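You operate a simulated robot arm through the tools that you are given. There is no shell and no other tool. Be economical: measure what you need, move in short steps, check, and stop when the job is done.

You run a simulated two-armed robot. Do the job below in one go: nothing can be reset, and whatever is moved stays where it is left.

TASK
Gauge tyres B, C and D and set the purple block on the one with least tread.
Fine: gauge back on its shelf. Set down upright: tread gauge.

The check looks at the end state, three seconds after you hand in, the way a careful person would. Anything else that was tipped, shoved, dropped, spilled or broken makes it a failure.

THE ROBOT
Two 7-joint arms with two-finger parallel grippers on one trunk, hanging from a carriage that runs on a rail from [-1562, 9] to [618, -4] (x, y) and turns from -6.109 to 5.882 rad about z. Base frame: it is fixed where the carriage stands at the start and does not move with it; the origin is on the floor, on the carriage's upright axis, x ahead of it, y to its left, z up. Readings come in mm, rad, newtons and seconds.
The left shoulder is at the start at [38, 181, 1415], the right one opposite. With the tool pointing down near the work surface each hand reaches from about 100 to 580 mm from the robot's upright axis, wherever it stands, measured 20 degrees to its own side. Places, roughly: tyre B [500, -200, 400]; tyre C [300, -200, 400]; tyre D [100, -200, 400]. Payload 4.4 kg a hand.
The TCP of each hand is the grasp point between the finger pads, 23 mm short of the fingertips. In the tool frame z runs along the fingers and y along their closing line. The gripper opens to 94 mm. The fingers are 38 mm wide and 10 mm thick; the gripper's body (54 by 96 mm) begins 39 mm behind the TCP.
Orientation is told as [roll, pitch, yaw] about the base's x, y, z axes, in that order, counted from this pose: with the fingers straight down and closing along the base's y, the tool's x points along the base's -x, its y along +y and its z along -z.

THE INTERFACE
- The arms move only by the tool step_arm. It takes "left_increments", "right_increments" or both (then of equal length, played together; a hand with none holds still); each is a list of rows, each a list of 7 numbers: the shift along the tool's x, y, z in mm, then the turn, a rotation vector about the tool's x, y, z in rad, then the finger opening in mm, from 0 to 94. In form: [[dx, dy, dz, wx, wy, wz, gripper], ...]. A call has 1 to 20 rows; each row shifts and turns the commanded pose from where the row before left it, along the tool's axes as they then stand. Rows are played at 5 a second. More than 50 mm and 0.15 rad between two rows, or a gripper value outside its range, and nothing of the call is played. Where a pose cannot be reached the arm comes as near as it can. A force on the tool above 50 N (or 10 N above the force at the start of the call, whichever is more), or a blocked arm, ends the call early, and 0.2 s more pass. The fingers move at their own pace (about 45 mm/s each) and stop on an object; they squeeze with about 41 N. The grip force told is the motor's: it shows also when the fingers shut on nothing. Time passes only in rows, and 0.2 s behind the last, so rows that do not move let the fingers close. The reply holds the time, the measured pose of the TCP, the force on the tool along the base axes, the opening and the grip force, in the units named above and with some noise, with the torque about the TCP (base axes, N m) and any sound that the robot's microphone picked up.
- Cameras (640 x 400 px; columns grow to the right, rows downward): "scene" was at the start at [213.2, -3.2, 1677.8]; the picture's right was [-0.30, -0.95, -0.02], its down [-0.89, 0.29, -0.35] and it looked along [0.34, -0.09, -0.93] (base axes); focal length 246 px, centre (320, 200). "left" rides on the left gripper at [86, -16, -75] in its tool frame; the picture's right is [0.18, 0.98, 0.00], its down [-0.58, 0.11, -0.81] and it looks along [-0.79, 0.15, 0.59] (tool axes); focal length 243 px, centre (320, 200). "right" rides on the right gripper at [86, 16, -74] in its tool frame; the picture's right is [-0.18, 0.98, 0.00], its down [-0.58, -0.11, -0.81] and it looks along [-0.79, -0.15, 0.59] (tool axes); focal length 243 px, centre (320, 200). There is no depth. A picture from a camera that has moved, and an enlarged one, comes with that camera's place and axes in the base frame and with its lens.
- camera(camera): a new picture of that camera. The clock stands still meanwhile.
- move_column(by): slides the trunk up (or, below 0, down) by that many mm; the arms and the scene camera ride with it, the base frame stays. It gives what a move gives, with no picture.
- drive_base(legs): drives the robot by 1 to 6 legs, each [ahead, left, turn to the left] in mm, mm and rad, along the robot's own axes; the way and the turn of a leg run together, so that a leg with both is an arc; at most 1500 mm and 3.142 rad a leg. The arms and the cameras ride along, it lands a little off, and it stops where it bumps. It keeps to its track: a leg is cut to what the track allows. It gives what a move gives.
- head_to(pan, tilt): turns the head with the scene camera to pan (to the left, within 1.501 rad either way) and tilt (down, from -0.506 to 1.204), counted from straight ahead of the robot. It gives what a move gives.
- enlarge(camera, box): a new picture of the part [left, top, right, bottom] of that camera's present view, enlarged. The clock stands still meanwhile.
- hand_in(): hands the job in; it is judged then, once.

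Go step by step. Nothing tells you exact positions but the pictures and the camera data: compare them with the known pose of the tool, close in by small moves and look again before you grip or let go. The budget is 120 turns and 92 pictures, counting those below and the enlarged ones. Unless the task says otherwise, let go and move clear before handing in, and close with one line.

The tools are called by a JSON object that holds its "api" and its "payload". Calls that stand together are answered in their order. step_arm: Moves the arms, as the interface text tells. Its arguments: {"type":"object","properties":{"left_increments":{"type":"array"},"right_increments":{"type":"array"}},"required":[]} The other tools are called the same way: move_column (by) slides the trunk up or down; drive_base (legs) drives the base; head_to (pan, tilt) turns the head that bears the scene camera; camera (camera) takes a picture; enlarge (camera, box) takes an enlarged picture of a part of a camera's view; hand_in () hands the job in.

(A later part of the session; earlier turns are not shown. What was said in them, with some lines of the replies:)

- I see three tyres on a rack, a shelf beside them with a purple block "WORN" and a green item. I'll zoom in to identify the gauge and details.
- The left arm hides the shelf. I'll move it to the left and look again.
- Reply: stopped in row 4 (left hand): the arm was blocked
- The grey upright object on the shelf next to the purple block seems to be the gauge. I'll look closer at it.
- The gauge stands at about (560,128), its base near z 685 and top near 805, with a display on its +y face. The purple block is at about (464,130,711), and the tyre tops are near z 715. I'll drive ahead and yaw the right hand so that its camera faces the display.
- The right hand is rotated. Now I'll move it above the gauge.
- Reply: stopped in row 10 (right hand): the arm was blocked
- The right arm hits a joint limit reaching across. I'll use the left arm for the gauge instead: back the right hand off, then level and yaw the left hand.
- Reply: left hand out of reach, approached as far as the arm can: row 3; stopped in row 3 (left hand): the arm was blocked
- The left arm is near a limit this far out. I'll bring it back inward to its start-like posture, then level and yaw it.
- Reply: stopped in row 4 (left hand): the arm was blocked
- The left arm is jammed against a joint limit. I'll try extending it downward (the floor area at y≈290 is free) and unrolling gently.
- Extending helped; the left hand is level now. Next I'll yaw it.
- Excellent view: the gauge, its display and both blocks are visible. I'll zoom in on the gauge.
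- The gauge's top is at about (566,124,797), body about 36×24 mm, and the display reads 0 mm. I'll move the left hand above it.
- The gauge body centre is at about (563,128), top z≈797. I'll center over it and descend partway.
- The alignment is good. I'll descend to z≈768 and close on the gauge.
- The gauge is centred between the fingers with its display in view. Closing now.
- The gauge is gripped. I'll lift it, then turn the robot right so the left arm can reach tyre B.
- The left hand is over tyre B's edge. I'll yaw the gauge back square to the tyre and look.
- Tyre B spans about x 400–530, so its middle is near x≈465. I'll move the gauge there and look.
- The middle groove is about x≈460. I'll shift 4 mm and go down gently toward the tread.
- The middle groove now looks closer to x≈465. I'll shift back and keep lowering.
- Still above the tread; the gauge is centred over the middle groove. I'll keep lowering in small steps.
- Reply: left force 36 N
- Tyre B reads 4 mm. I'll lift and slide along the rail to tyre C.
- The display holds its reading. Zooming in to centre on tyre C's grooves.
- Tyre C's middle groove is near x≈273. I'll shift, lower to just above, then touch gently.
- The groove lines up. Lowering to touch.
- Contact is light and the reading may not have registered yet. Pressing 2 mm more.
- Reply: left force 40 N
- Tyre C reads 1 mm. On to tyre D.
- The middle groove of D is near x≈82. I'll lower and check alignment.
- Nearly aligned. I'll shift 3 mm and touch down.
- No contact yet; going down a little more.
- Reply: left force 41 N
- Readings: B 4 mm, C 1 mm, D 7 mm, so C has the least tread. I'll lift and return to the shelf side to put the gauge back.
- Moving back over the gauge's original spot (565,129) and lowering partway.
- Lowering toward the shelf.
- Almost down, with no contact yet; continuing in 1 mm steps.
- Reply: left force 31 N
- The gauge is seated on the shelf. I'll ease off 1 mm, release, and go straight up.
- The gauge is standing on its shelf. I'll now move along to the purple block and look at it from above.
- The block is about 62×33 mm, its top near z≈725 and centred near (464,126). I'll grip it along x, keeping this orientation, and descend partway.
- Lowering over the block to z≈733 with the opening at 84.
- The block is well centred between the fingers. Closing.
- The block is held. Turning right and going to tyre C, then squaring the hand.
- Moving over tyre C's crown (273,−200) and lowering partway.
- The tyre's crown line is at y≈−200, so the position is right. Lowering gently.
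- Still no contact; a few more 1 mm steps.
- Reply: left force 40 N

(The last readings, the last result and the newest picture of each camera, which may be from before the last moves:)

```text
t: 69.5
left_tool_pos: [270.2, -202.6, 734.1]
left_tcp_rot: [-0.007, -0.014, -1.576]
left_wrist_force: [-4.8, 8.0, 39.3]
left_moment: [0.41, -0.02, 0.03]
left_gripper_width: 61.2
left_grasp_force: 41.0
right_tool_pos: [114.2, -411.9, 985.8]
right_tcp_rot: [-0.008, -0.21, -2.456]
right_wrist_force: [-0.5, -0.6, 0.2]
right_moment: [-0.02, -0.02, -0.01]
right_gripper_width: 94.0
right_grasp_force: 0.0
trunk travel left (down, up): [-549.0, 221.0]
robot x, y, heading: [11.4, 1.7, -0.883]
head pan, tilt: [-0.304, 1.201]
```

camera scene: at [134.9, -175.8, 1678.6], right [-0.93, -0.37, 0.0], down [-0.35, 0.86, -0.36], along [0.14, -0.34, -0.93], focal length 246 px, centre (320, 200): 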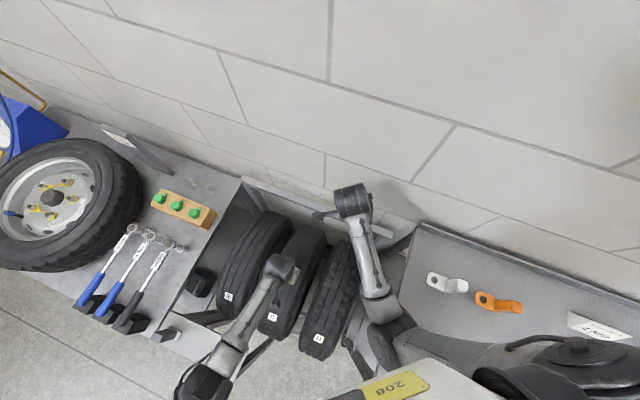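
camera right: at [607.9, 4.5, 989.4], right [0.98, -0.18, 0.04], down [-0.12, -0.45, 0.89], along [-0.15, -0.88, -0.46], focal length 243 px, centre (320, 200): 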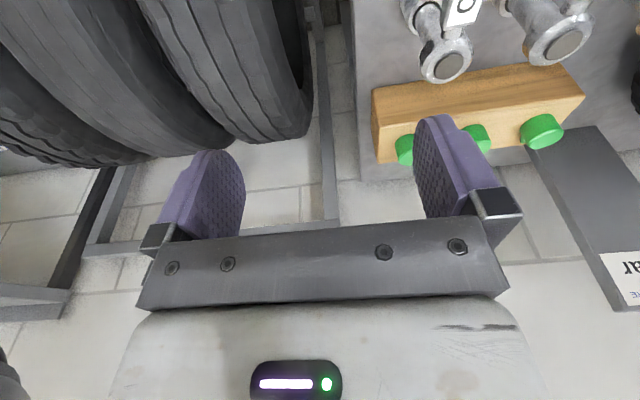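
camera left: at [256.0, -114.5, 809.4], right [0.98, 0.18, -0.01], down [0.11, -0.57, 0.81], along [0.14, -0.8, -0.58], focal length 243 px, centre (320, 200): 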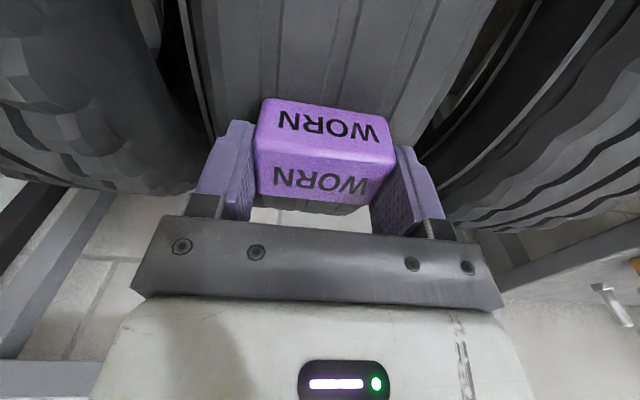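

The block rests on tyre C. I'll ease off, release, and rise.

{"api": "step_arm", "payload": {"left_increments": [[0, 0, -1.3, 0, 0, 0, 45], [0, 0, 0, 0, 0, 0, 45], [0, 0, 0, 0, 0, 0, 70], [0, 0, 0, 0, 0, 0, 85], [0, 0, 0, 0, 0, 0, 85], [0, 0, -10, 0, 0, 0, 85], [0, 0, -30, 0, 0, 0, 85], [0, 0, -40, 0, 0, 0, 85], [0, 0, -40, 0, 0, 0, 85]]}}

{"api": "camera", "payload": {"camera": "left"}}

```text
t: 71.5
left_tool_pos: [272.8, -199.4, 852.7]
left_tcp_rot: [-0.004, -0.012, -1.574]
left_wrist_force: [0.3, 0.6, 0.7]
left_moment: [0.02, 0.02, 0.01]
left_gripper_width: 84.6
left_grasp_force: 0.0
right_tool_pos: [116.1, -413.0, 987.3]
right_tcp_rot: [-0.004, -0.209, -2.456]
right_wrist_force: [0.1, -0.2, -0.2]
right_moment: [-0.01, 0.0, 0.0]
right_gripper_width: 94.0
right_grasp_force: 0.0
trunk travel left (down, up): [-549.0, 221.0]
robot x, y, heading: [14.4, -1.7, -0.887]
head pan, tilt: [-0.304, 1.201]
```

```text
35 pictures are left
camera left: at [256.9, -112.5, 927.6], right [0.98, 0.18, -0.01], down [0.11, -0.57, 0.81], along [0.14, -0.8, -0.58], focal length 243 px, centre (320, 200)
```

left: 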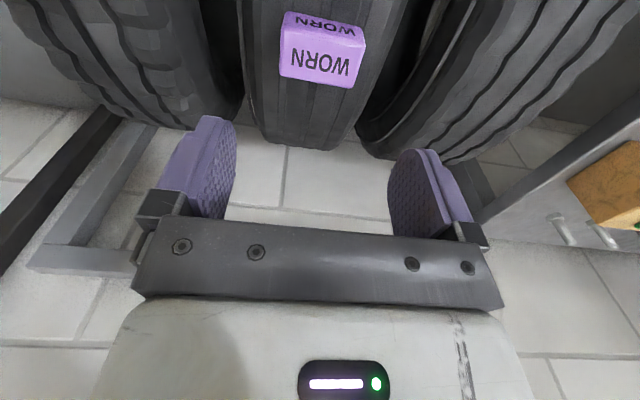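

The block sits on tyre C and the hand is clear. One last look at the shelf.

{"api": "enlarge", "payload": {"camera": "scene", "box": [80, 190, 360, 390]}}

```text
2.00 times, centred on (220, 290) of scene
camera zoom: at [135.1, -175.8, 1678.6], right [-0.93, -0.37, 0.0], down [-0.35, 0.86, -0.36], along [0.14, -0.34, -0.93], focal length 492 px, centre (520, 20)
```

zoom: 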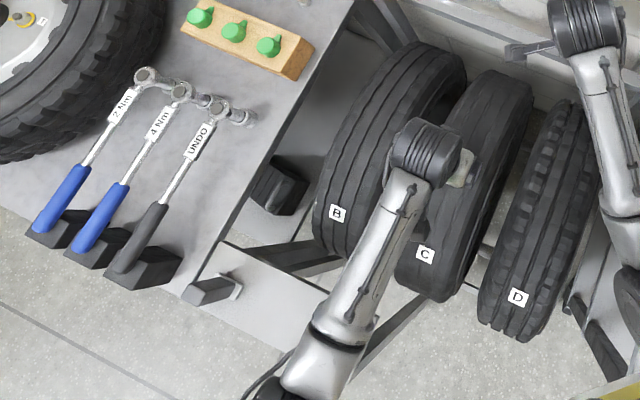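

The gauge stands upright on its shelf, and the block is on tyre C. Handing in.

{"api": "hand_in", "payload": {}}

```text
The job is handed in.
```

I gauged B at 4 mm, C at 1 mm and D at 7 mm, so the purple block is on tyre C, and the tread gauge is back upright on its shelf.
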